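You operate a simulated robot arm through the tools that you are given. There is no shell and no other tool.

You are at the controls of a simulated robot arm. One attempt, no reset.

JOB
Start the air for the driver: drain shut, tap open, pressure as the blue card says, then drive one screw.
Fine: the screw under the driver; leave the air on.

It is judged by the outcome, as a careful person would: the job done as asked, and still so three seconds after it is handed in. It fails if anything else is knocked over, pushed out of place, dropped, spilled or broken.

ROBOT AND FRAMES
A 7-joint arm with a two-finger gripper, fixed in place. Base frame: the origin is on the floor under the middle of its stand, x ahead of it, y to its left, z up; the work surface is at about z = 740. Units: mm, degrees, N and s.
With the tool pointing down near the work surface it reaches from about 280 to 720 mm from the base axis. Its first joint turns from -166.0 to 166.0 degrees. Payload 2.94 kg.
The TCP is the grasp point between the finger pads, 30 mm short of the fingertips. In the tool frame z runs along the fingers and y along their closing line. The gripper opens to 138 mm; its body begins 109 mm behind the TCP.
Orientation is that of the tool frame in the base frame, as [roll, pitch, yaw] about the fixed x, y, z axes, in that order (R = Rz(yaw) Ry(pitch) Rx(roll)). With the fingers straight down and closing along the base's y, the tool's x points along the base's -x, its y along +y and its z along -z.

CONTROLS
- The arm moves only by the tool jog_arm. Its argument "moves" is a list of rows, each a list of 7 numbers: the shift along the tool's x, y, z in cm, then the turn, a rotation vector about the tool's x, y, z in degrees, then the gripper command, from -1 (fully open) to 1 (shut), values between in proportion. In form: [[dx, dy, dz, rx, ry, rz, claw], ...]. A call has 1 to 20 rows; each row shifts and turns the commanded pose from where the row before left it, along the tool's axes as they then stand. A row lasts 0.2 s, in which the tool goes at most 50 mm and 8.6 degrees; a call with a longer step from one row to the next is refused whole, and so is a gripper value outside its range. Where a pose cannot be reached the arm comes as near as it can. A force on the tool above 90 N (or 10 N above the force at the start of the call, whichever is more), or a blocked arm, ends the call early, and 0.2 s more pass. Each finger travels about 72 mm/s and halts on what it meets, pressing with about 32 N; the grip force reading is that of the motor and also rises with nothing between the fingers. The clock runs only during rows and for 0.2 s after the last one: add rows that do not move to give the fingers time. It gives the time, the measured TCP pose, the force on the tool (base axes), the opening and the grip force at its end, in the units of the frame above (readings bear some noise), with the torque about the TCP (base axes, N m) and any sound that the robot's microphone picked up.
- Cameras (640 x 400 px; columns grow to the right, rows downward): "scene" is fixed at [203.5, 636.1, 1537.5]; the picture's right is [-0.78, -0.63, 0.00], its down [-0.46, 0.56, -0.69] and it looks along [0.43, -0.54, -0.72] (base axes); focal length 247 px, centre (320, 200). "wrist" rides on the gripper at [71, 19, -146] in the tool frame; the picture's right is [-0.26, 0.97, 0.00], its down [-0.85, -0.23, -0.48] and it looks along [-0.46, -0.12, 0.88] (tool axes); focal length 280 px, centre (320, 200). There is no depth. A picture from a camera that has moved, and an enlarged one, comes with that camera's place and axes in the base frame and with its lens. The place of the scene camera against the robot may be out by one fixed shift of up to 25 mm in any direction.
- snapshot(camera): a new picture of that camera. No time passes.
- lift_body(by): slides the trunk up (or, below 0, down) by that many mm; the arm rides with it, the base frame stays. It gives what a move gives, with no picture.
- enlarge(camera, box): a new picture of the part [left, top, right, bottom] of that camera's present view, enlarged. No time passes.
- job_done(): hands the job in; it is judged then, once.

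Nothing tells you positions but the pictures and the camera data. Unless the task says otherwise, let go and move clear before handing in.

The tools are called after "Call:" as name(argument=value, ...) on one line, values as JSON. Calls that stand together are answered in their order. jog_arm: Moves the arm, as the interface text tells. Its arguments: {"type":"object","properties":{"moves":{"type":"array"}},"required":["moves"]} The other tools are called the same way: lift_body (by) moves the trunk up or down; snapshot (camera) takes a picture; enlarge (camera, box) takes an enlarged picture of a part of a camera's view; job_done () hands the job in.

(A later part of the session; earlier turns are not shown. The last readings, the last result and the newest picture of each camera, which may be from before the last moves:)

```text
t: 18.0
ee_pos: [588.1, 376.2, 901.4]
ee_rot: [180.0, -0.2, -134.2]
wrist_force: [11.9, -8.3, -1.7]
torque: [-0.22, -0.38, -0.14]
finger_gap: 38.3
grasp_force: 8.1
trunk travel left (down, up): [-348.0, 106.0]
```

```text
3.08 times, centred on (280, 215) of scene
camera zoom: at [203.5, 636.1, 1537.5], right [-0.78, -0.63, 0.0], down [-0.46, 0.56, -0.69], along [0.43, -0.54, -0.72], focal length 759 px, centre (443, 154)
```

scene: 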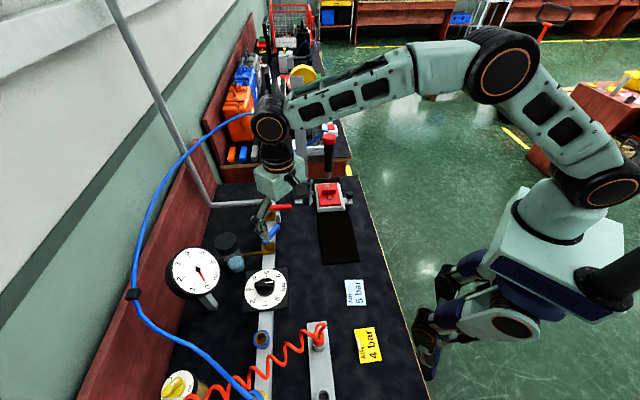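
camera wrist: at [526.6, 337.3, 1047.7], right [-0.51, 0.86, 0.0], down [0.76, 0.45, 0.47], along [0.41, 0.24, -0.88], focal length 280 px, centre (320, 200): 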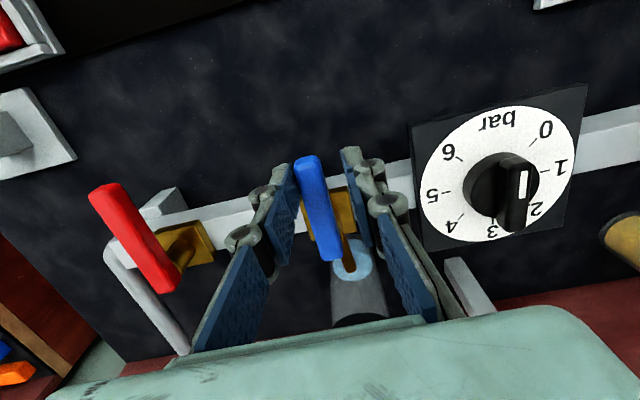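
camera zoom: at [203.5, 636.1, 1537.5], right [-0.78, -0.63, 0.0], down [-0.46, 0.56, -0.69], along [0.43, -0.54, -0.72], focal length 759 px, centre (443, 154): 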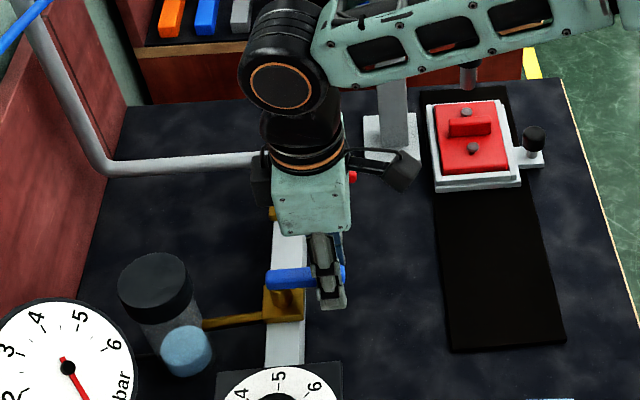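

The drain lever is hard against its stop: the fingers were pushed open at 14 N. I'll open the gripper, rise clear, and move across to above the red tap lever.

Call:
jog_arm(moves=[[0, -0.7, 0, 0, 0, 0, 0.0], [0, 0, 0, 0, 0, 0, 0.0], [0, 0, -4.0, 0, 0, 0, 0.0], [0, 0, -4.0, 0, 0, 0, 0.0], [0.4, -3.5, 0, 0, 0, 0, 0.0], [0.4, -3.5, 0, 0, 0, 0, 0.0], [0.4, -3.5, 0, 0, 0, 0, 0.0], [0.4, -3.6, 0, 0, 0, 0, 0.0], [0, 0, 0, 0, 0, 0, 0.0]])

Call:
snapshot(camera="wrist")

Call:
snapshot(camera="scene")

```text
t: 20.0
ee_pos: [679.1, 265.1, 980.2]
ee_rot: [179.9, -0.1, -134.1]
wrist_force: [-0.4, -0.5, -1.5]
torque: [0.0, 0.05, -0.01]
finger_gap: 69.1
grasp_force: 0.0
out of reach, approached as far as the arm can: row 8
trunk travel left (down, up): [-348.0, 106.0]
```

```text
taken
camera wrist: at [615.6, 227.4, 1127.5], right [-0.51, 0.86, 0.0], down [0.76, 0.45, 0.47], along [0.41, 0.24, -0.88], focal length 280 px, centre (320, 200)
```

wrist: 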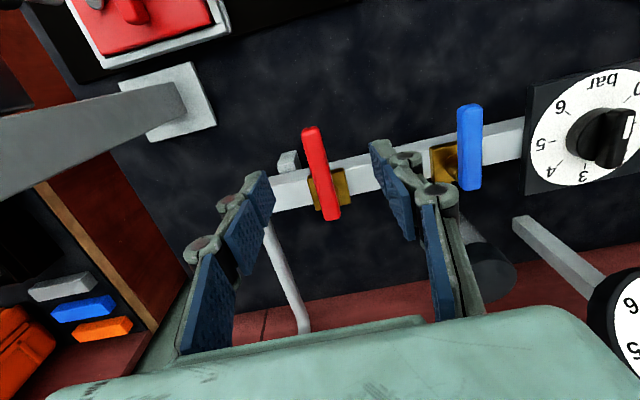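

```text
taken
```

scene: 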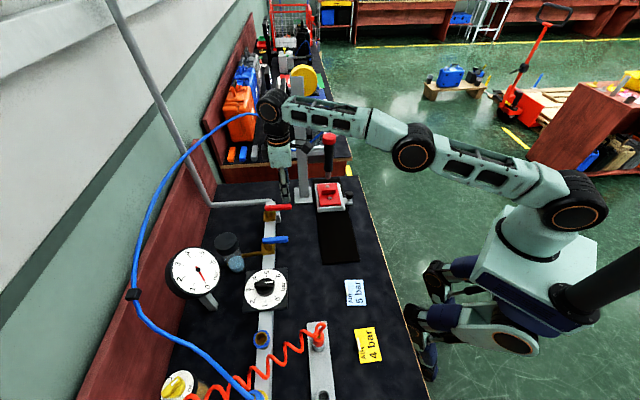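

The drain now stands square across the rail in both views. The gripper is over the free end of the red tap lever, so I'll lower onto it with the trunk.

Call:
lift_body(by=-78)

Call:
snapshot(camera="wrist")

Call:
enlarge(camera="scene", box=[220, 120, 360, 250])

```text
t: 21.2
ee_pos: [678.9, 266.0, 903.7]
ee_rot: [179.9, -0.2, -134.1]
wrist_force: [0.2, -0.5, -0.9]
torque: [0.02, -0.02, 0.0]
finger_gap: 68.7
grasp_force: 0.1
trunk travel left (down, up): [-270.0, 184.0]
```

```text
taken
camera wrist: at [615.1, 227.8, 1050.0], right [-0.51, 0.86, 0.0], down [0.76, 0.45, 0.47], along [0.41, 0.24, -0.88], focal length 280 px, centre (320, 200)
```

wrist: 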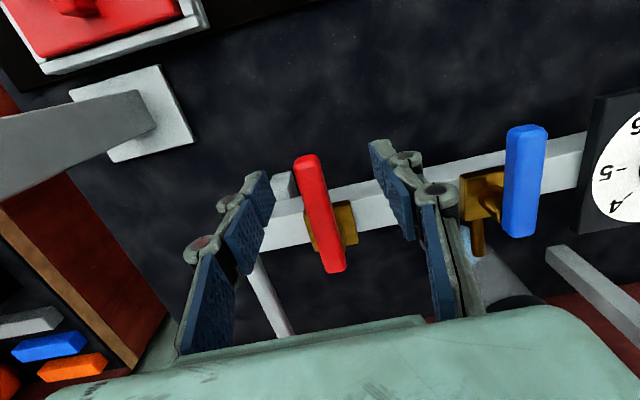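

```text
3.08 times, centred on (290, 185) of scene
camera zoom: at [203.5, 636.1, 1537.5], right [-0.78, -0.63, 0.0], down [-0.46, 0.56, -0.69], along [0.43, -0.54, -0.72], focal length 759 px, centre (412, 246)
```

zoom: 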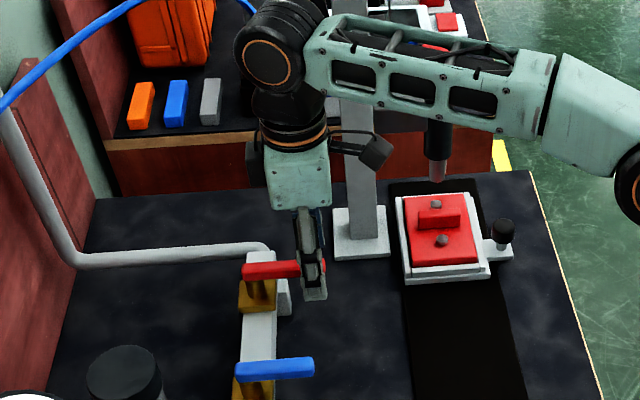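

The red lever lies between the fingers. I'll close to a loose cage and test it gently leftward, towards the drain, to learn which way it turns.

Call:
jog_arm(moves=[[0, 0, 0, 0, 0, 0, 0.58], [0, 0, 0, 0, 0, 0, 0.58], [0, 0, 0, 0, 0, 0, 0.58], [0, 0.5, 0, 0, 0, 0, 0.58], [0, 0.5, 0, 0, 0, 0, 0.58], [0, 0.4, 0, 0, 0, 0, 0.58], [0, 0, 0, 0, 0, 0, 0.58]])

Call:
snapshot(camera="wrist")

```text
t: 22.8
ee_pos: [669.3, 275.1, 903.7]
ee_rot: [179.9, -0.2, -134.1]
wrist_force: [0.7, -0.1, 0.3]
torque: [-0.01, 0.0, -0.03]
finger_gap: 29.4
grasp_force: 0.2
trunk travel left (down, up): [-270.0, 184.0]
```

```text
taken
camera wrist: at [604.6, 237.7, 1050.3], right [-0.51, 0.86, 0.0], down [0.76, 0.45, 0.47], along [0.41, 0.24, -0.88], focal length 280 px, centre (320, 200)
```

wrist: 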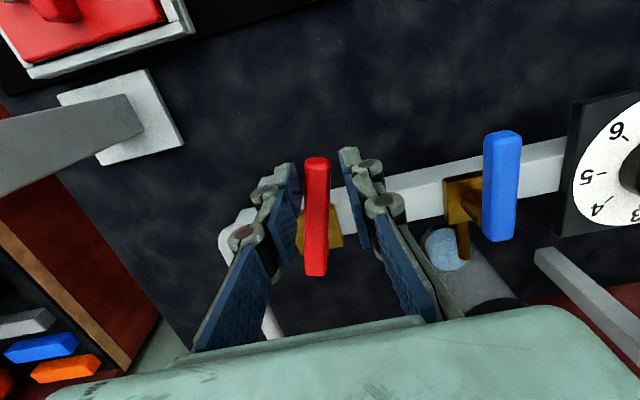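

The tap lever follows freely leftward with under 1 N, so it opens that way. The last part of its swing is beyond my vertical reach, so I'll rise, close the fingers, tilt the tool outward about 24°, and push from the right side instead.

Call:
jog_arm(moves=[[0, -0.3, 0, 0, 0, 0, 0.3], [0, 0, -3.5, 0, 0, 0, 0.3], [0, 0, -3.5, 0, 0, 0, 0.5], [0.2, -2.3, 0, 0, 0, 0, 1], [0.3, -2.3, 0, 0, 0, 0, 1], [0, 0, 0, 0, -8, 0, 1], [0, 0, 0, 0, -8, 0, 1], [0, 0, 0, 0, -8, 0, 1], [0, 0, 0, 0, 0, 0, 1]])

Call:
snapshot(camera="wrist")

Call:
enlarge(camera="scene", box=[220, 120, 360, 250])

```text
t: 24.8
ee_pos: [768.0, 251.2, 995.3]
ee_rot: [179.9, 23.9, -134.1]
wrist_force: [-1.0, 0.1, -0.1]
torque: [0.02, 0.02, 0.0]
finger_gap: 0.1
grasp_force: 28.0
out of reach, approached as far as the arm can: row 3, 4, 5, 6, 7, 8
trunk travel left (down, up): [-270.0, 184.0]
```

```text
taken
camera wrist: at [667.7, 175.0, 1099.8], right [-0.53, 0.84, 0.11], down [0.57, 0.26, 0.78], along [0.63, 0.47, -0.62], focal length 280 px, centre (320, 200)
```

wrist: 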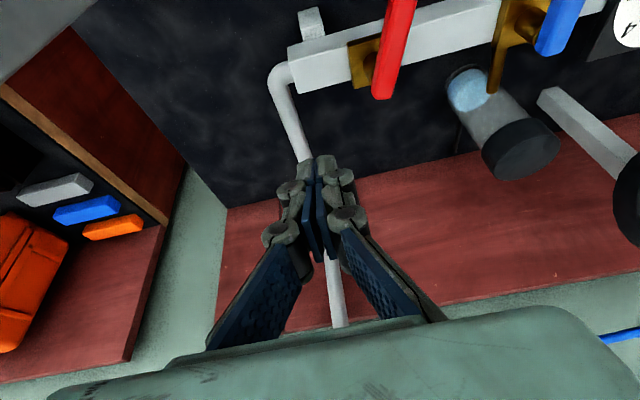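

```text
3.08 times, centred on (290, 185) of scene
camera zoom: at [203.5, 636.1, 1537.5], right [-0.78, -0.63, 0.0], down [-0.46, 0.56, -0.69], along [0.43, -0.54, -0.72], focal length 759 px, centre (412, 246)
```

zoom: 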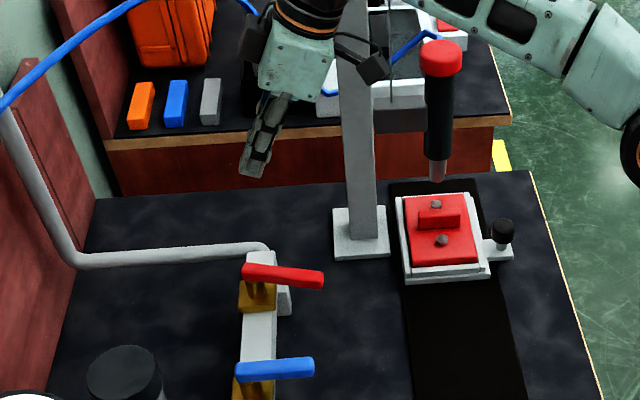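

The arm swung further out and right than I meant because those rows were at the edge of its reach, but nothing was touched. I'll check where the command stands with a still row before correcting.

Call:
jog_arm(moves=[[0.5, 0, 0, 0, 0, 0, 1], [0, 0, 0, 0, 0, 0, 1]])

```text
t: 25.4
ee_pos: [769.3, 247.8, 992.6]
ee_rot: [179.8, 23.6, -134.1]
wrist_force: [0.0, -0.4, -0.4]
torque: [-0.02, 0.03, 0.0]
finger_gap: 0.1
grasp_force: 28.3
out of reach, approached as far as the arm can: row 1
trunk travel left (down, up): [-270.0, 184.0]
```

Call:
jog_arm(moves=[[3.0, 0, 0, 0, 0, 0, 1], [3.0, 0, 0, 0, 0, 0, 1], [0, 0, 0, 0, 0, 0, 1]])

Call:
snapshot(camera="scene")

```text
t: 26.2
ee_pos: [777.4, 219.7, 983.9]
ee_rot: [179.9, 23.6, -134.1]
wrist_force: [-0.3, 1.1, -0.1]
torque: [0.02, 0.0, -0.02]
finger_gap: 0.1
grasp_force: 28.4
out of reach, approached as far as the arm can: row 1, 2
trunk travel left (down, up): [-270.0, 184.0]
```

```text
taken
```

scene: 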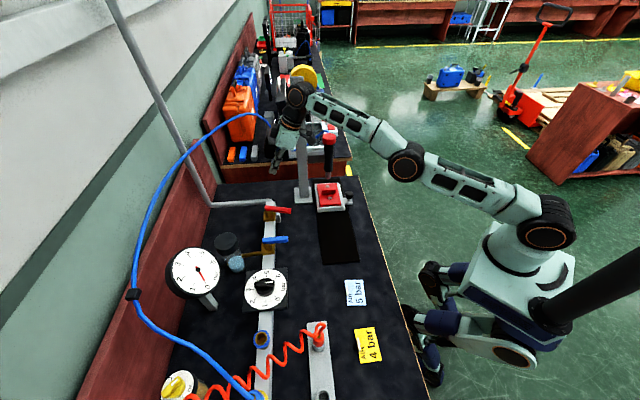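

The arm has locked up nearly straight and only slides sideways. I'll undo the tilt while easing left, away from the post and driver, and see whether it comes back under control.

Call:
jog_arm(moves=[[0, 2.0, 0, 0, 8, 0, 1], [0, 2.0, 0, 0, 8, 0, 1], [0, 1.0, 0, 0, 7.6, 0, 1], [0, 0, 0, 0, 0, 0, 1], [0, 0, 0, 0, 0, 0, 1]])

Call:
snapshot(camera="scene")

```text
t: 27.4
ee_pos: [695.5, 227.2, 971.1]
ee_rot: [180.0, 4.0, -134.0]
wrist_force: [0.4, -0.2, 0.1]
torque: [0.02, -0.01, 0.03]
finger_gap: 0.1
grasp_force: 28.0
out of reach, approached as far as the arm can: row 1, 2, 3
trunk travel left (down, up): [-270.0, 184.0]
```

```text
taken
```

scene: 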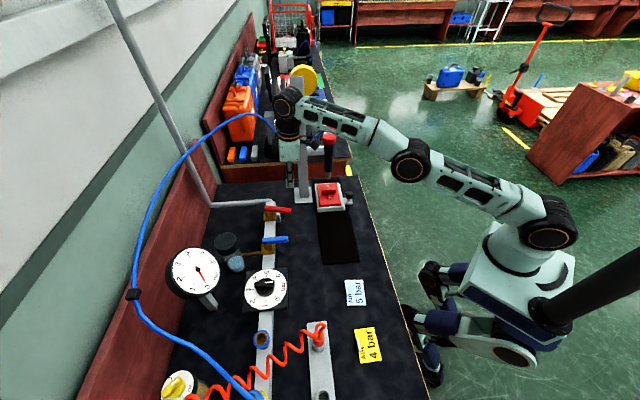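

Call:
jog_arm(moves=[[2.0, 0, 0, 0, 0, 0, 1], [2.0, 0, 0, 0, 0, 0, 1], [0, 0, 0, 0, 0, 0, 1]])

```text
t: 28.2
ee_pos: [699.2, 205.6, 975.1]
ee_rot: [179.7, 3.9, -134.1]
wrist_force: [1.2, 0.3, -0.8]
torque: [-0.01, -0.01, 0.0]
finger_gap: 0.2
grasp_force: 28.2
out of reach, approached as far as the arm can: row 1, 2
trunk travel left (down, up): [-270.0, 184.0]
```

The elbow is fully straight, so inward commands have no effect. A downward move should bend it, and there is free space below me right of the tap. I'll go down 5 cm and then try inward.

Call:
jog_arm(moves=[[0, 0, 2.5, 0, 0, 0, 1], [0, 0, 2.5, 0, 0, 0, 1], [1.5, 0, 0, 0, 0, 0, 1], [1.5, 0, 0, 0, 0, 0, 1], [0, 0, 0, 0, 0, 0, 1]])

```text
t: 29.4
ee_pos: [712.0, 199.9, 929.9]
ee_rot: [179.8, 4.0, -134.1]
wrist_force: [-0.7, -0.4, -0.8]
torque: [0.01, -0.06, 0.01]
finger_gap: 0.0
grasp_force: 28.1
out of reach, approached as far as the arm can: row 1, 2, 3, 4
trunk travel left (down, up): [-270.0, 184.0]
```

Call:
enlarge(camera="scene", box=[240, 50, 640, 320])

Call:
snapshot(camera="wrist")

```text
1.48 times, centred on (440, 185) of scene
camera zoom: at [203.5, 636.1, 1537.5], right [-0.78, -0.63, 0.0], down [-0.46, 0.56, -0.69], along [0.43, -0.54, -0.72], focal length 365 px, centre (142, 222)
```

zoom: 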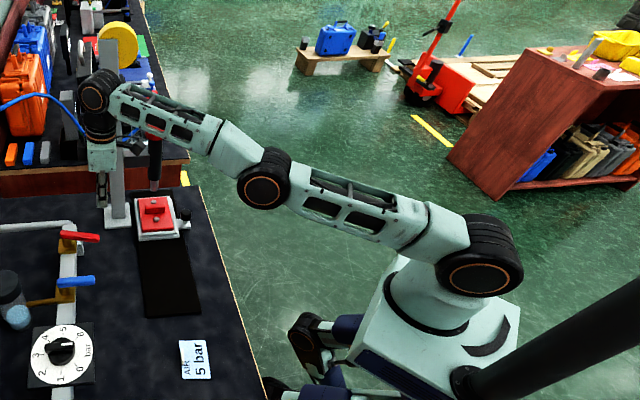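

```text
taken
camera wrist: at [640.7, 155.9, 1071.8], right [-0.51, 0.86, 0.02], down [0.73, 0.42, 0.53], along [0.45, 0.29, -0.85], focal length 280 px, centre (320, 200)
```

wrist: 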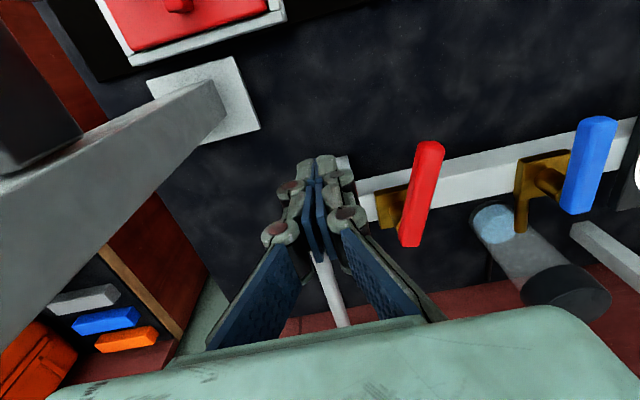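

The arm is plainly straight from shoulder to wrist. I'll raise the trunk 80 mm, shift left away from the post, then go down relative to the shoulder so the elbow bends.

Call:
lift_body(by=80)

Call:
jog_arm(moves=[[1.0, 2.5, 1.0, 0, 0, 0, 1], [1.0, 2.5, 1.0, 0, 0, 0, 1], [1.0, 0, 2.0, 0, 0, 0, 1], [1.0, 0, 2.0, 0, 0, 0, 1], [0, 0, 0, 0, 0, 0, 1]])

```text
t: 30.6
ee_pos: [711.4, 200.8, 1010.9]
ee_rot: [179.8, 3.9, -134.0]
wrist_force: [0.2, -1.0, 0.1]
torque: [0.0, 0.0, 0.0]
finger_gap: 0.0
grasp_force: 28.2
trunk travel left (down, up): [-350.0, 104.0]
```

```text
t: 31.8
ee_pos: [711.2, 228.3, 959.2]
ee_rot: [179.7, 3.7, -134.1]
wrist_force: [-0.4, -0.6, 0.0]
torque: [-0.01, 0.03, -0.04]
finger_gap: 0.0
grasp_force: 28.4
out of reach, approached as far as the arm can: row 1, 2, 3, 4
trunk travel left (down, up): [-350.0, 104.0]
```

Call:
jog_arm(moves=[[4.9, 0, 0, 0, 0, 0, 1], [0, 0, 0, 0, 0, 0, 1]])

```text
t: 32.4
ee_pos: [717.5, 207.4, 964.1]
ee_rot: [179.8, 3.9, -134.1]
wrist_force: [0.2, 0.5, 0.2]
torque: [0.02, 0.01, -0.02]
finger_gap: 0.2
grasp_force: 28.5
out of reach, approached as far as the arm can: row 1
trunk travel left (down, up): [-350.0, 104.0]
```

It is still locked. I'll slide left, away from the post, and then test an upward move to see which way the elbow will bend.

Call:
jog_arm(moves=[[0, 3.5, 0, 0, 0, 0, 1], [0, 3.5, 0, 0, 0, 0, 1], [0, 3.5, 0, 0, 0, 0, 1], [0, 0, 0, 0, 0, 0, 1]])

Call:
enlarge(camera="scene", box=[240, 50, 640, 320])

```text
t: 33.4
ee_pos: [684.2, 295.8, 969.0]
ee_rot: [179.7, 3.6, -134.1]
wrist_force: [-0.2, -0.3, 0.4]
torque: [0.02, 0.0, 0.05]
finger_gap: 0.0
grasp_force: 28.5
out of reach, approached as far as the arm can: row 1, 2, 3
trunk travel left (down, up): [-350.0, 104.0]
```

```text
1.48 times, centred on (440, 185) of scene
camera zoom: at [203.5, 636.1, 1537.5], right [-0.78, -0.63, 0.0], down [-0.46, 0.56, -0.69], along [0.43, -0.54, -0.72], focal length 365 px, centre (142, 222)
```

zoom: 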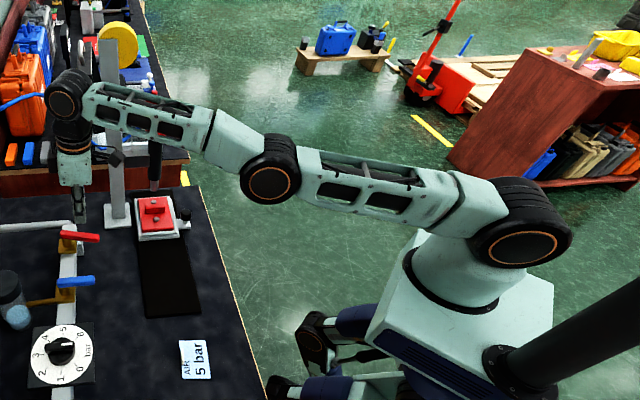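

I'll go to the clear strip of bench right of the tap, raise the trunk fully, and then make a long descent so the elbow has to flex.

Call:
jog_arm(moves=[[0.5, -3.5, 0, 0, 0, 0, 1], [0.5, -3.3, 0, 0, 0, 0, 1], [0, 0, 0, 0, 0, 0, 1]])

Call:
lift_body(by=100)

Call:
jog_arm(moves=[[0.5, 0, 2.5, 0, 0, 0, 1], [0.5, 0, 2.5, 0, 0, 0, 1], [0.5, 0, 2.5, 0, 0, 0, 1], [0.5, 0, 2.5, 0, 0, 0, 1], [0, 0, 0, 0, 0, 0, 1]])

```text
t: 34.2
ee_pos: [711.6, 234.0, 966.5]
ee_rot: [180.0, 3.9, -134.0]
wrist_force: [0.4, -0.1, -0.1]
torque: [0.0, 0.02, 0.0]
finger_gap: 0.0
grasp_force: 28.2
out of reach, approached as far as the arm can: row 1, 2
trunk travel left (down, up): [-350.0, 104.0]
```

```text
t: 35.5
ee_pos: [712.3, 233.7, 1065.3]
ee_rot: [180.0, 3.8, -134.1]
wrist_force: [-0.1, 0.2, 0.5]
torque: [0.0, 0.01, -0.01]
finger_gap: 0.3
grasp_force: 28.2
trunk travel left (down, up): [-450.0, 4.0]
```

```text
t: 36.7
ee_pos: [718.0, 231.2, 964.6]
ee_rot: [179.7, 3.9, -134.3]
wrist_force: [-0.1, 0.0, 0.7]
torque: [0.0, 0.0, 0.01]
finger_gap: 0.0
grasp_force: 28.2
out of reach, approached as far as the arm can: row 1, 2, 3, 4
trunk travel left (down, up): [-450.0, 4.0]
```

Call:
jog_arm(moves=[[0.7, 0, 2.5, 0, 0, 0, 1], [0.7, 0, 2.5, 0, 0, 0, 1], [0.7, 0, 2.5, 0, 0, 0, 1], [0.7, 0, 2.5, 0, 0, 0, 1], [0, 0, 0, 0, 0, 0, 1]])

Call:
snapshot(camera="wrist")

Call:
snapshot(camera="scene")

```text
t: 37.9
ee_pos: [715.5, 219.5, 862.8]
ee_rot: [179.8, 3.8, -134.0]
wrist_force: [0.0, 0.9, -0.1]
torque: [0.01, -0.02, 0.01]
finger_gap: 0.2
grasp_force: 28.3
out of reach, approached as far as the arm can: row 1, 2, 3
trunk travel left (down, up): [-450.0, 4.0]
```

```text
taken
camera wrist: at [645.2, 175.1, 1004.8], right [-0.51, 0.86, 0.02], down [0.73, 0.42, 0.53], along [0.45, 0.29, -0.85], focal length 280 px, centre (320, 200)
```

wrist: 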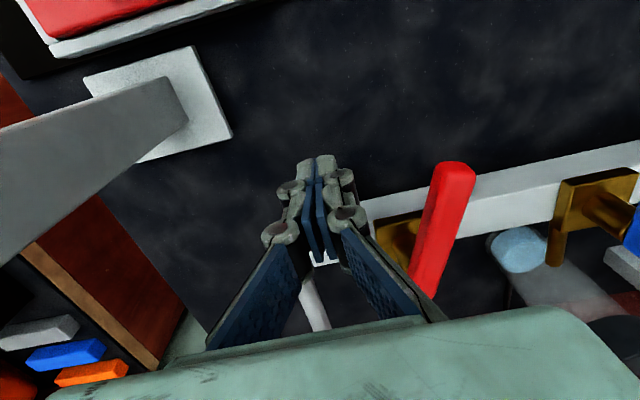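

```text
taken
```

scene: 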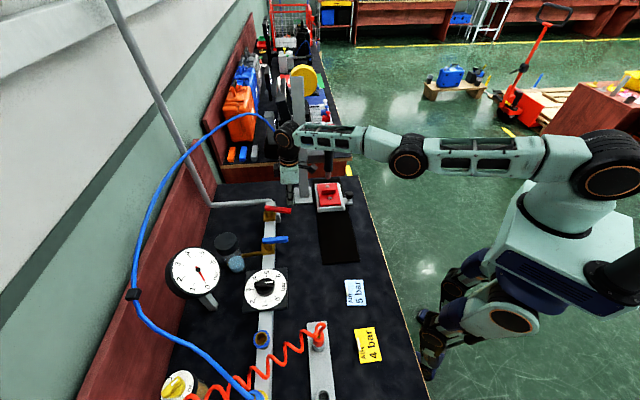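

The last row was in reach, so the elbow has begun to bend. I'll retreat 3 cm toward the robot to confirm control is back.

Call:
jog_arm(moves=[[1.5, 0, 0, 0, 0, 0, 1], [1.5, 0, 0, 0, 0, 0, 1], [0, 0, 0, 0, 0, 0, 1]])

```text
t: 38.7
ee_pos: [718.0, 208.1, 858.8]
ee_rot: [179.8, 3.8, -134.2]
wrist_force: [-0.6, 0.4, 0.2]
torque: [0.01, -0.03, -0.02]
finger_gap: 0.1
grasp_force: 28.8
out of reach, approached as far as the arm can: row 1, 2
trunk travel left (down, up): [-450.0, 4.0]
```

Call:
jog_arm(moves=[[0.6, 0, -2.5, 0, 0, 0, 1], [0.6, 0, -2.5, 0, 0, 0, 1], [0.6, 0, -2.5, 0, 0, 0, 1], [0.6, 0, -2.5, 0, 0, 0, 1], [1.0, 0.5, -2.0, 0, 0, 0, 1], [1.0, 0.5, -2.0, 0, 0, 0, 1], [0, 0, 0, 0, 0, 0, 1]])

```text
t: 40.3
ee_pos: [729.7, 190.0, 995.2]
ee_rot: [179.7, 3.7, -134.1]
wrist_force: [-0.1, -0.3, 0.1]
torque: [0.02, 0.01, 0.01]
finger_gap: 0.0
grasp_force: 28.6
out of reach, approached as far as the arm can: row 1, 2, 3, 4, 5, 6
trunk travel left (down, up): [-450.0, 4.0]
```

I understand the lock-up now: tilting outward straightens the elbow, and tilting inward bends it. I'll slide left over the open rail area at this safe height, then tilt the fingers inward.

Call:
jog_arm(moves=[[0, 4.5, 0, 0, 0, 0, 1], [0, 4.5, 0, 0, 0, 0, 1], [0, 4.5, 0, 0, 0, 0, 1], [0, 4.5, 0, 0, 0, 0, 1], [0, 0, 0, 0, 0, 0, 1]])

Call:
snapshot(camera="scene")

```text
t: 41.5
ee_pos: [669.2, 345.4, 999.3]
ee_rot: [179.9, 3.7, -134.1]
wrist_force: [-0.1, -0.8, 0.1]
torque: [-0.03, -0.03, 0.0]
finger_gap: 0.0
grasp_force: 27.9
out of reach, approached as far as the arm can: row 1, 2, 3, 4
trunk travel left (down, up): [-450.0, 4.0]
```

```text
taken
```

scene: 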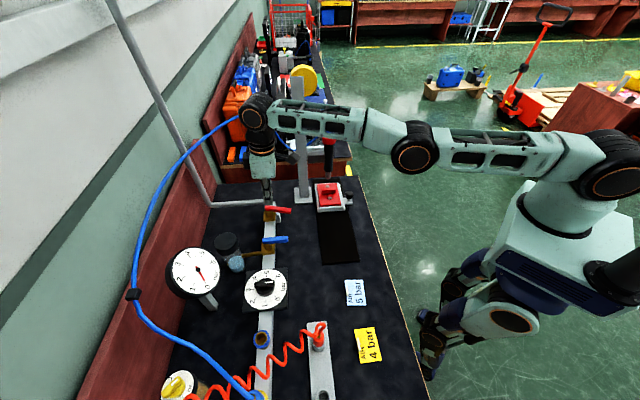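

Call:
jog_arm(moves=[[3.0, 0.5, 0, 0, 8, 0, 1], [3.0, 0.5, 0, 0, 8, 0, 1], [3.0, 0.5, 0, 0, 8, 0, 1], [2.0, 0.5, 0, 0, 0, 0, 1], [0, 0, 0, 0, 0, 0, 1]])

Call:
snapshot(camera="scene")

```text
t: 42.7
ee_pos: [569.1, 272.0, 1013.2]
ee_rot: [179.9, -20.1, -134.0]
wrist_force: [-0.1, -0.5, 0.4]
torque: [0.03, 0.0, 0.0]
finger_gap: 0.2
grasp_force: 28.2
out of reach, approached as far as the arm can: row 1, 2, 3
trunk travel left (down, up): [-450.0, 4.0]
```

```text
taken
```

scene: 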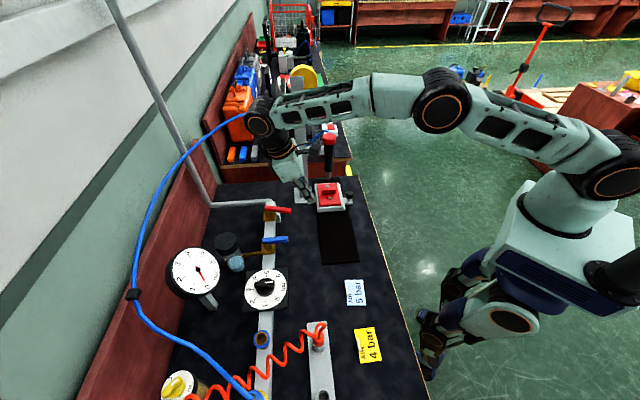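

The elbow is bent again and control is back. With the arm drawn in, I'll now tilt the tool 20° outward, which leaves plenty of reach.

Call:
jog_arm(moves=[[0, 0, 0, 0, -8, 0, 1], [0, 0, 0, 0, -8, 0, 1], [0, 0, 0, 0, -8, 0, 1], [0, 0, 0, 0, -8, 0, 1], [0, 0, 0, 0, -8, 0, 1], [0, 0, 0, 0, 0, 0, 1]])

Call:
snapshot(camera="wrist")

```text
t: 44.1
ee_pos: [567.7, 272.4, 1014.3]
ee_rot: [-180.0, 20.0, -134.2]
wrist_force: [-0.2, 0.1, 0.5]
torque: [-0.02, 0.01, 0.04]
finger_gap: 0.0
grasp_force: 28.9
trunk travel left (down, up): [-450.0, 4.0]
```

```text
taken
camera wrist: at [472.3, 201.9, 1127.7], right [-0.52, 0.85, 0.09], down [0.61, 0.3, 0.74], along [0.6, 0.44, -0.67], focal length 280 px, centre (320, 200)
```

wrist: 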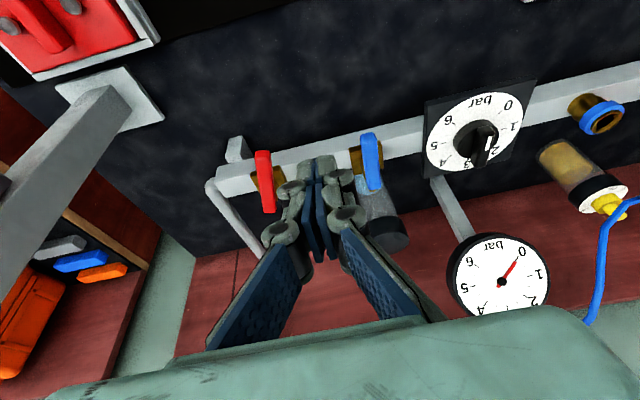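

The tool is tilted 20° with good reach margin, and the gauge is in view at 0. Next I'll go to the right side of the tap lever's free end and down to its height.

Call:
jog_arm(moves=[[0, -4.0, 0, 0, 0, 0, 1], [0, -4.0, 0, 0, 0, 0, 1], [0, -4.2, 0, 0, 0, 0, 1], [-0.42, 0, 3.3, 0, 0, 0, 1], [-0.42, 0, 3.3, 0, 0, 0, 1], [-0.42, 0, 3.3, 0, 0, 0, 1], [0, 0, 0, 0, 0, 0, 1]])

Call:
snapshot(camera="wrist")

Call:
enlarge(camera="scene", box=[220, 120, 360, 250])

```text
t: 45.7
ee_pos: [687.3, 221.2, 927.5]
ee_rot: [179.9, 19.9, -134.1]
wrist_force: [0.0, -0.2, -0.9]
torque: [0.0, -0.01, 0.01]
finger_gap: 0.1
grasp_force: 28.7
trunk travel left (down, up): [-450.0, 4.0]
```

```text
taken
camera wrist: at [592.5, 151.3, 1041.5], right [-0.52, 0.85, 0.09], down [0.61, 0.3, 0.74], along [0.6, 0.44, -0.67], focal length 280 px, centre (320, 200)
```

wrist: 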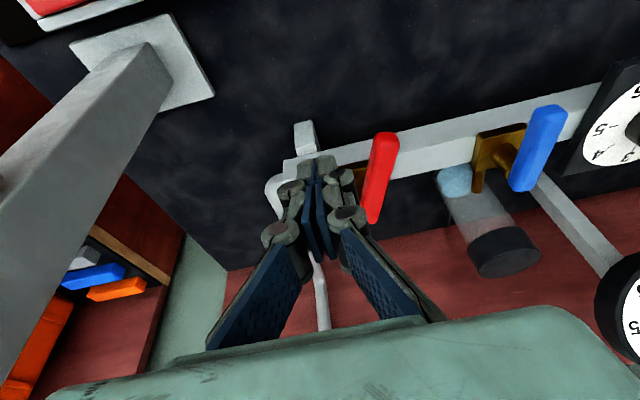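

```text
3.08 times, centred on (290, 185) of scene
camera zoom: at [203.5, 636.1, 1537.5], right [-0.78, -0.63, 0.0], down [-0.46, 0.56, -0.69], along [0.43, -0.54, -0.72], focal length 759 px, centre (412, 246)
```

zoom: 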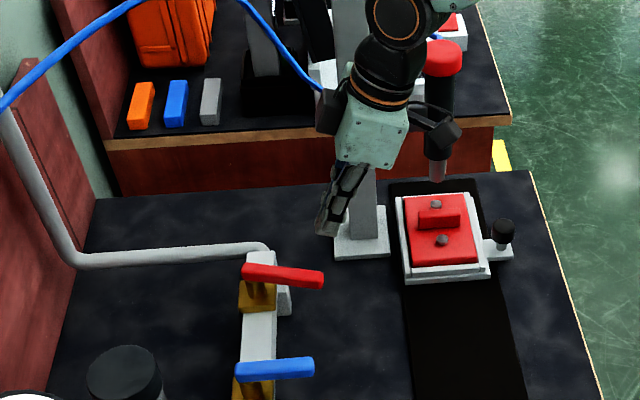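

The fist is right of the tap lever with the post and hose well clear. I'll go down to lever height and push the lever leftward through the first half of its swing.

Call:
jog_arm(moves=[[-0.08, 0, 1.7, 0, 0, 0, 1], [-0.08, 0, 1.66, 0, 0, 0, 1], [-0.23, 1.23, 0.09, 0, 0, 0, 1], [-0.23, 1.23, 0.09, 0, 0, 0, 1], [-0.05, 1.15, 0.02, 0, 0, 0, 1], [-0.05, 1.15, 0.02, 0, 0, 0, 1], [-0.32, 0.95, 0.12, 0, 0, 0, 1], [-0.32, 0.95, 0.12, 0, 0, 0, 1], [0, 0, 0, 0, 0, 0, 1]])

Call:
snapshot(camera="wrist")

Call:
snapshot(camera="scene")

```text
t: 47.7
ee_pos: [656.7, 286.8, 894.1]
ee_rot: [179.9, 20.0, -134.1]
wrist_force: [0.3, 0.0, -0.3]
torque: [0.0, -0.03, 0.0]
finger_gap: 0.2
grasp_force: 28.7
trunk travel left (down, up): [-450.0, 4.0]
```

```text
taken
camera wrist: at [561.5, 215.7, 1007.9], right [-0.52, 0.85, 0.09], down [0.61, 0.3, 0.74], along [0.6, 0.44, -0.67], focal length 280 px, centre (320, 200)
```

wrist: 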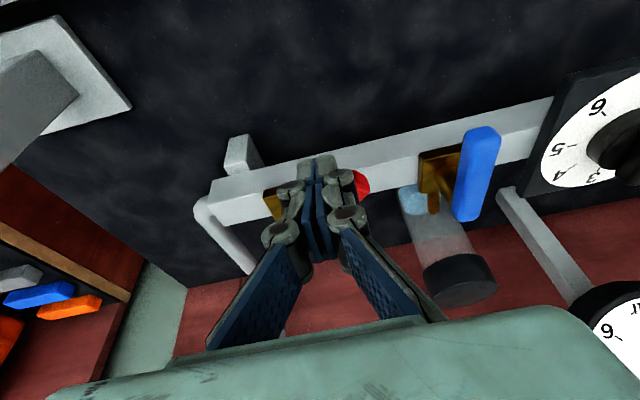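

```text
taken
```

scene: 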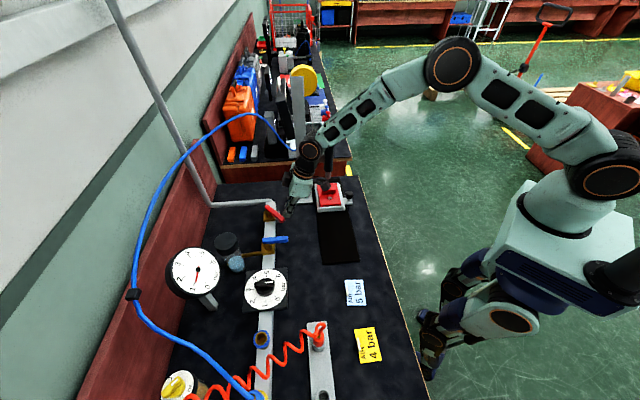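

Call:
enlarge(camera="scene", box=[150, 190, 310, 310])

Call:
enlarge(camera="scene", box=[250, 120, 360, 220])

```text
3.33 times, centred on (230, 250) of scene
camera zoom: at [203.5, 636.1, 1537.5], right [-0.78, -0.63, 0.0], down [-0.46, 0.56, -0.69], along [0.43, -0.54, -0.72], focal length 822 px, centre (620, 33)
```

zoom: 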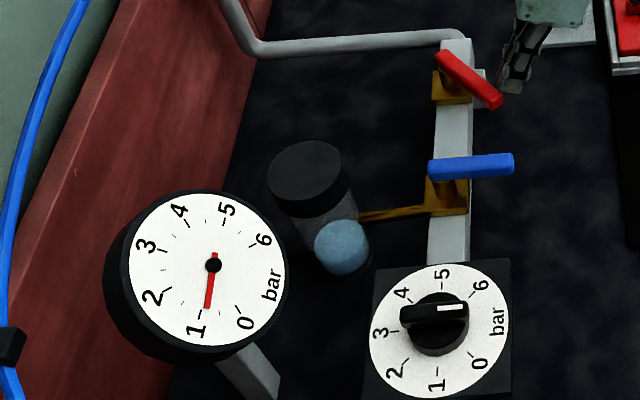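

```text
4.00 times, centred on (305, 170) of scene
camera zoom: at [203.5, 636.1, 1537.5], right [-0.78, -0.63, 0.0], down [-0.46, 0.56, -0.69], along [0.43, -0.54, -0.72], focal length 986 px, centre (380, 320)
```

zoom: 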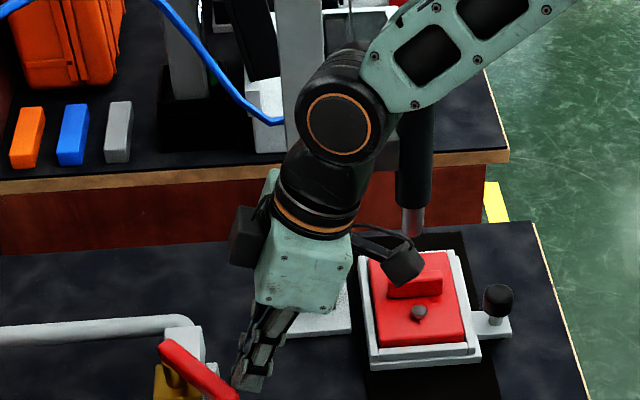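

With the tap half open the gauge already reads nearly 1 bar and no leak is heard, so the drain is shut. I'll push the tap lever the rest of the way, to lie along the rail.

Call:
jog_arm(moves=[[-0.64, 0.78, 0.23, 0, 0, 0, 1], [-0.64, 0.78, 0.23, 0, 0, 0, 1], [-0.785, 0.63, 0.286, 0, 0, 0, 1], [-0.785, 0.63, 0.286, 0, 0, 0, 1], [-0.87, 0.365, 0.316, 0, 0, 0, 1], [-0.87, 0.365, 0.316, 0, 0, 0, 1], [0, 0, 0, 0, 0, 0, 1]])

Call:
snapshot(camera="wrist")

Call:
enlarge(camera="scene", box=[150, 190, 310, 310])

```text
t: 49.3
ee_pos: [664.9, 342.0, 893.9]
ee_rot: [180.0, 19.6, -134.2]
wrist_force: [-9.7, -15.0, 1.7]
torque: [-0.34, 0.14, -0.15]
finger_gap: 5.7
grasp_force: 28.1
trunk travel left (down, up): [-450.0, 4.0]
```

```text
taken
camera wrist: at [569.3, 271.9, 1008.3], right [-0.52, 0.85, 0.09], down [0.61, 0.3, 0.73], along [0.6, 0.44, -0.67], focal length 280 px, centre (320, 200)
```

wrist: 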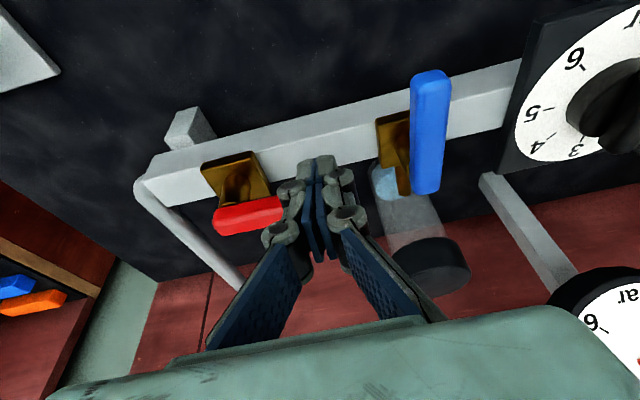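

```text
3.33 times, centred on (230, 250) of scene
camera zoom: at [203.5, 636.1, 1537.5], right [-0.78, -0.63, 0.0], down [-0.46, 0.56, -0.69], along [0.43, -0.54, -0.72], focal length 822 px, centre (620, 33)
```

zoom: 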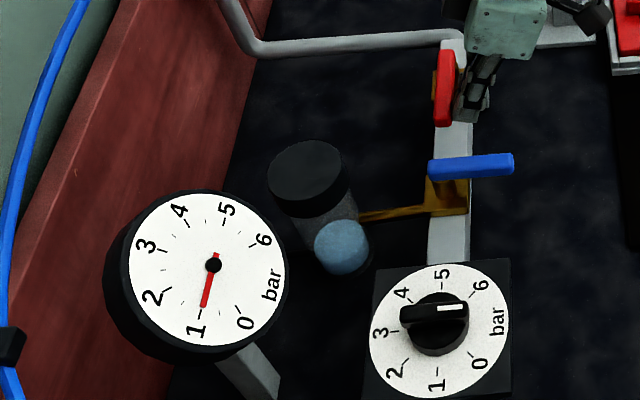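

The tap lever lies along the rail against its stop. The gauge shows about 1 bar, so I'll back away and see whether it is still rising.

Call:
jog_arm(moves=[[1.5, 0, -0.5, 0, 0, 0, 1], [2.0, 0, -1.0, 0, 0, 0, 1], [1.5, 0, -3.5, 0, 0, 0, 1], [1.0, 0, -4.0, 0, 0, 0, 1], [0, 0, 0, 0, 0, 0, 1]])

Call:
enlarge(camera="scene", box=[150, 190, 310, 310])

Call:
snapshot(camera="wrist")

```text
t: 50.5
ee_pos: [603.8, 280.2, 959.7]
ee_rot: [179.8, 19.9, -134.1]
wrist_force: [-0.1, 0.7, -0.4]
torque: [0.0, 0.02, 0.02]
finger_gap: 0.2
grasp_force: 28.1
trunk travel left (down, up): [-450.0, 4.0]
```

```text
3.33 times, centred on (230, 250) of scene
camera zoom: at [203.5, 636.1, 1537.5], right [-0.78, -0.63, 0.0], down [-0.46, 0.56, -0.69], along [0.43, -0.54, -0.72], focal length 822 px, centre (620, 33)
```

zoom: 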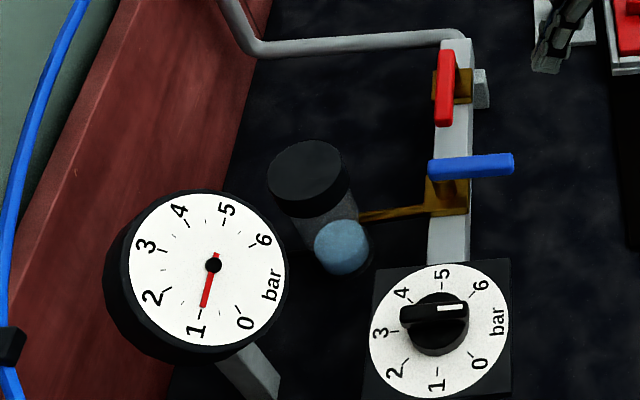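

```text
taken
camera wrist: at [509.0, 210.1, 1072.9], right [-0.52, 0.85, 0.09], down [0.61, 0.3, 0.74], along [0.6, 0.44, -0.67], focal length 280 px, centre (320, 200)
```

wrist: 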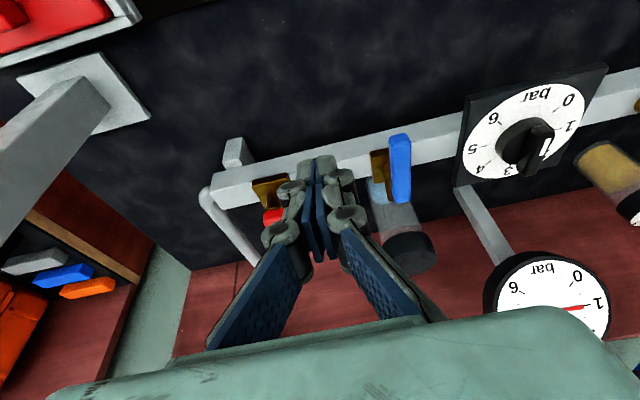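

The gauge holds steady at about 1 bar with the tap fully open, so there is no leak and the regulator is set low. I'll look closely at the gauge and the knob before I turn it.

Call:
enlarge(camera="wrist", box=[460, 70, 620, 200])

Call:
enlarge(camera="scene", box=[165, 240, 225, 300])

Call:
enlarge(camera="scene", box=[240, 262, 292, 316])

```text
3.08 times, centred on (540, 135) of wrist
camera zoom: at [509.0, 210.1, 1072.9], right [-0.52, 0.85, 0.09], down [0.61, 0.3, 0.74], along [0.6, 0.44, -0.67], focal length 863 px, centre (-357, 400)
```

zoom: 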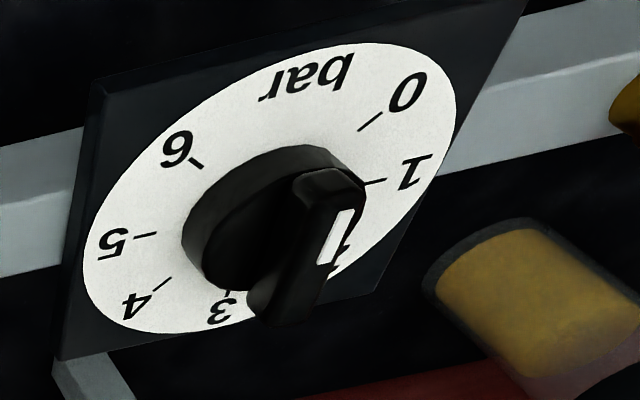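

```text
6.67 times, centred on (195, 270) of scene
camera zoom: at [203.5, 636.1, 1537.5], right [-0.78, -0.63, 0.0], down [-0.46, 0.56, -0.69], along [0.43, -0.54, -0.72], focal length 1644 px, centre (1153, -267)
```

zoom: 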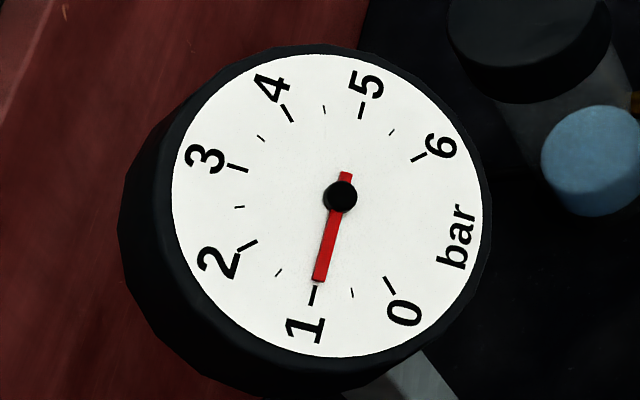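

```text
7.41 times, centred on (266, 289) of scene
camera zoom: at [203.5, 636.1, 1537.5], right [-0.78, -0.63, 0.0], down [-0.46, 0.56, -0.69], along [0.43, -0.54, -0.72], focal length 1827 px, centre (720, -459)
```

zoom: 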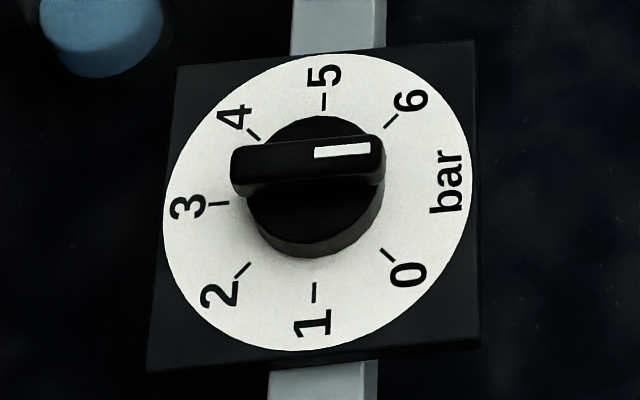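

The knob's bar points straight at the robot, along the tool's present line, and the gauge is what I'll trust: it must go from 1 to 5 bar. I'll move over the knob at a safe height with the gripper partly open.

Call:
jog_arm(moves=[[0, 4.2, 0, 0, 0, 0, 1], [0, 4.2, 0, 0, 0, 0, 1], [0, 4.2, 0, 0, 0, 0, 0.35], [0, 4.2, 0, 0, 0, 0, 0.35], [0, 4.2, 0, 0, 0, 0, 0.35], [-3.2, 0, 1.4, 0, 0, 0, 0.35], [-3.2, 0, 1.4, 0, 0, 0, 0.35], [-2.4, 0, 1.1, 0, 0, 0, 0.35], [0, 0, 0, 0, 0, 0, 0.35]])

Call:
snapshot(camera="wrist")

Call:
enlarge(camera="scene", box=[160, 180, 320, 330])

```text
t: 52.5
ee_pos: [521.2, 497.4, 950.5]
ee_rot: [179.7, 19.9, -134.1]
wrist_force: [0.3, 0.2, -0.2]
torque: [0.0, -0.04, 0.01]
finger_gap: 44.8
grasp_force: 0.1
trunk travel left (down, up): [-450.0, 4.0]
```

```text
taken
camera wrist: at [425.6, 428.0, 1064.2], right [-0.52, 0.85, 0.09], down [0.61, 0.3, 0.74], along [0.6, 0.44, -0.67], focal length 280 px, centre (320, 200)
```

wrist: 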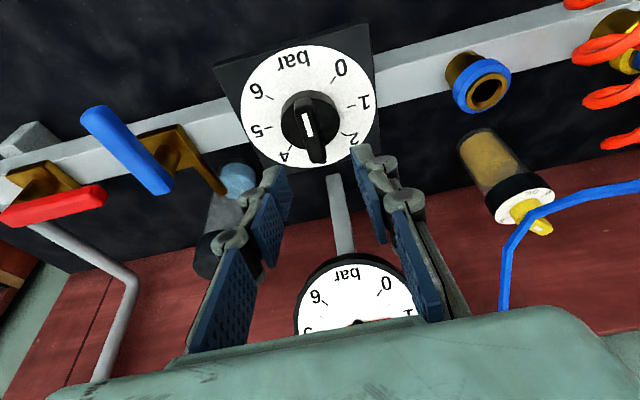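

```text
2.67 times, centred on (240, 255) of scene
camera zoom: at [203.5, 636.1, 1537.5], right [-0.78, -0.63, 0.0], down [-0.46, 0.56, -0.69], along [0.43, -0.54, -0.72], focal length 658 px, centre (533, 53)
```

zoom: 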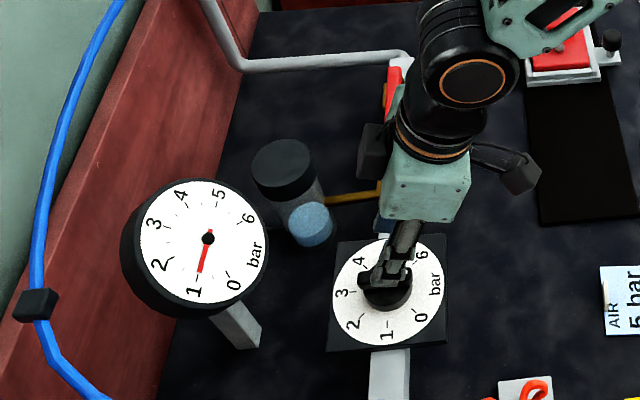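

Call:
enlarge(camera="wrist", box=[270, 80, 360, 180])

```text
4.00 times, centred on (315, 130) of wrist
camera zoom: at [425.6, 428.0, 1064.2], right [-0.52, 0.85, 0.09], down [0.61, 0.3, 0.74], along [0.6, 0.44, -0.67], focal length 1122 px, centre (340, 480)
```

zoom: 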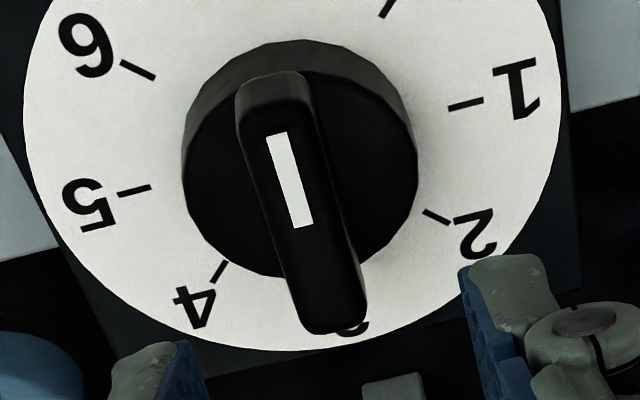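

The knob's bar lies lengthwise between the open fingers: it is about 16 mm wide and 53 mm long, with its top near z 860. I'll go down to straddle it.

Call:
jog_arm(moves=[[0.5, -0.1, 2.4, 0, 0, 0, 0.35], [0.5, -0.1, 2.4, 0, 0, 0, 0.35], [0, 0, 0, 0, 0, 0, 0.35]])

Call:
snapshot(camera="wrist")

```text
t: 53.3
ee_pos: [528.1, 500.6, 904.4]
ee_rot: [179.9, 19.9, -134.1]
wrist_force: [-0.1, 0.0, -0.2]
torque: [0.0, -0.01, 0.02]
finger_gap: 44.8
grasp_force: 0.1
trunk travel left (down, up): [-450.0, 4.0]
```

```text
taken
camera wrist: at [431.6, 429.8, 1017.7], right [-0.52, 0.85, 0.09], down [0.61, 0.3, 0.74], along [0.6, 0.44, -0.67], focal length 280 px, centre (320, 200)
```

wrist: 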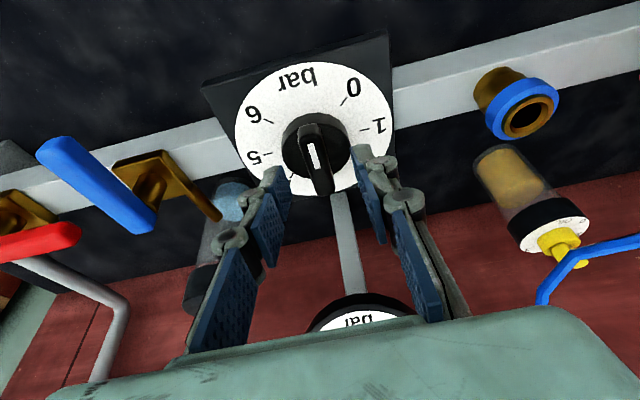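

Call:
jog_arm(moves=[[0.28, 0, 1.2, 0, 0, 0, 0.35], [0.27, 0, 1.2, 0, 0, 0, 0.35], [0, 0, 0, 0, 0, 0, 0.35]])

Call:
snapshot(camera="wrist")

```text
t: 54.1
ee_pos: [530.8, 501.5, 883.0]
ee_rot: [179.8, 20.1, -134.1]
wrist_force: [-2.7, -10.3, 23.4]
torque: [-1.38, -1.16, -0.63]
finger_gap: 45.0
grasp_force: 20.6
trunk travel left (down, up): [-450.0, 4.0]
```

```text
taken
camera wrist: at [434.2, 431.3, 996.4], right [-0.52, 0.85, 0.09], down [0.61, 0.29, 0.74], along [0.6, 0.44, -0.67], focal length 280 px, centre (320, 200)
```

wrist: 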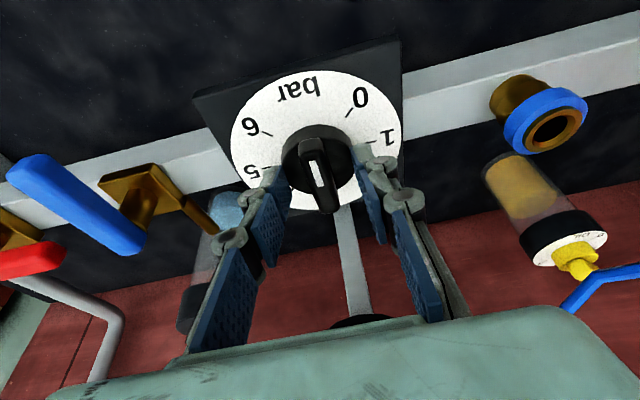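

The fingertips have just touched the knob's base disc, at 23 N. I'll lift 4 mm and close on the bar.

Call:
jog_arm(moves=[[-0.14, 0, -0.4, 0, 0, 0, 0.35], [0, 0, 0, 0, 0, 0, 0.6], [0, 0, 0, 0, 0, 0, 1], [0, 0, 0, 0, 0, 0, 1], [0, 0, 0, 0, 0, 0, 1]])

Call:
snapshot(camera="wrist")

Call:
enlarge(camera="scene", box=[160, 230, 320, 330])

```text
t: 55.3
ee_pos: [530.5, 500.4, 884.3]
ee_rot: [179.8, 19.9, -134.1]
wrist_force: [3.3, -8.5, 3.8]
torque: [-0.45, 0.24, -0.1]
finger_gap: 15.7
grasp_force: 41.9
trunk travel left (down, up): [-450.0, 4.0]
```

```text
taken
camera wrist: at [434.3, 431.2, 998.3], right [-0.52, 0.85, 0.09], down [0.61, 0.3, 0.74], along [0.6, 0.44, -0.67], focal length 280 px, centre (320, 200)
```

wrist: 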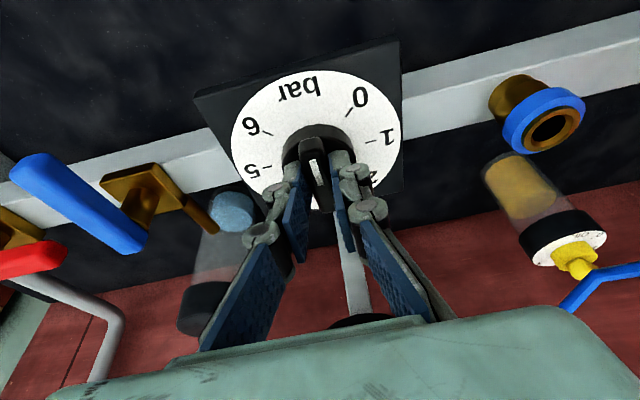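

```text
4.00 times, centred on (240, 280) of scene
camera zoom: at [203.5, 636.1, 1537.5], right [-0.78, -0.63, 0.0], down [-0.46, 0.56, -0.69], along [0.43, -0.54, -0.72], focal length 986 px, centre (640, -120)
```

zoom: 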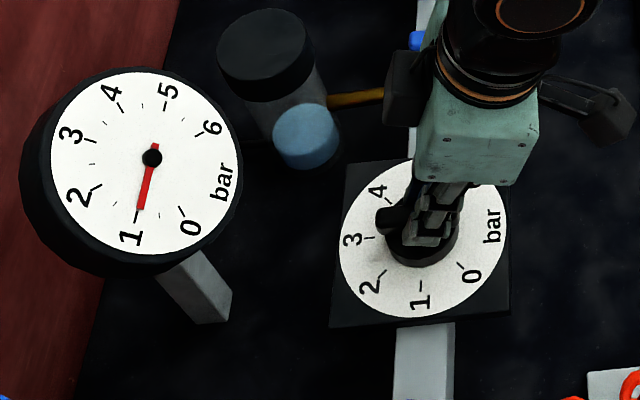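

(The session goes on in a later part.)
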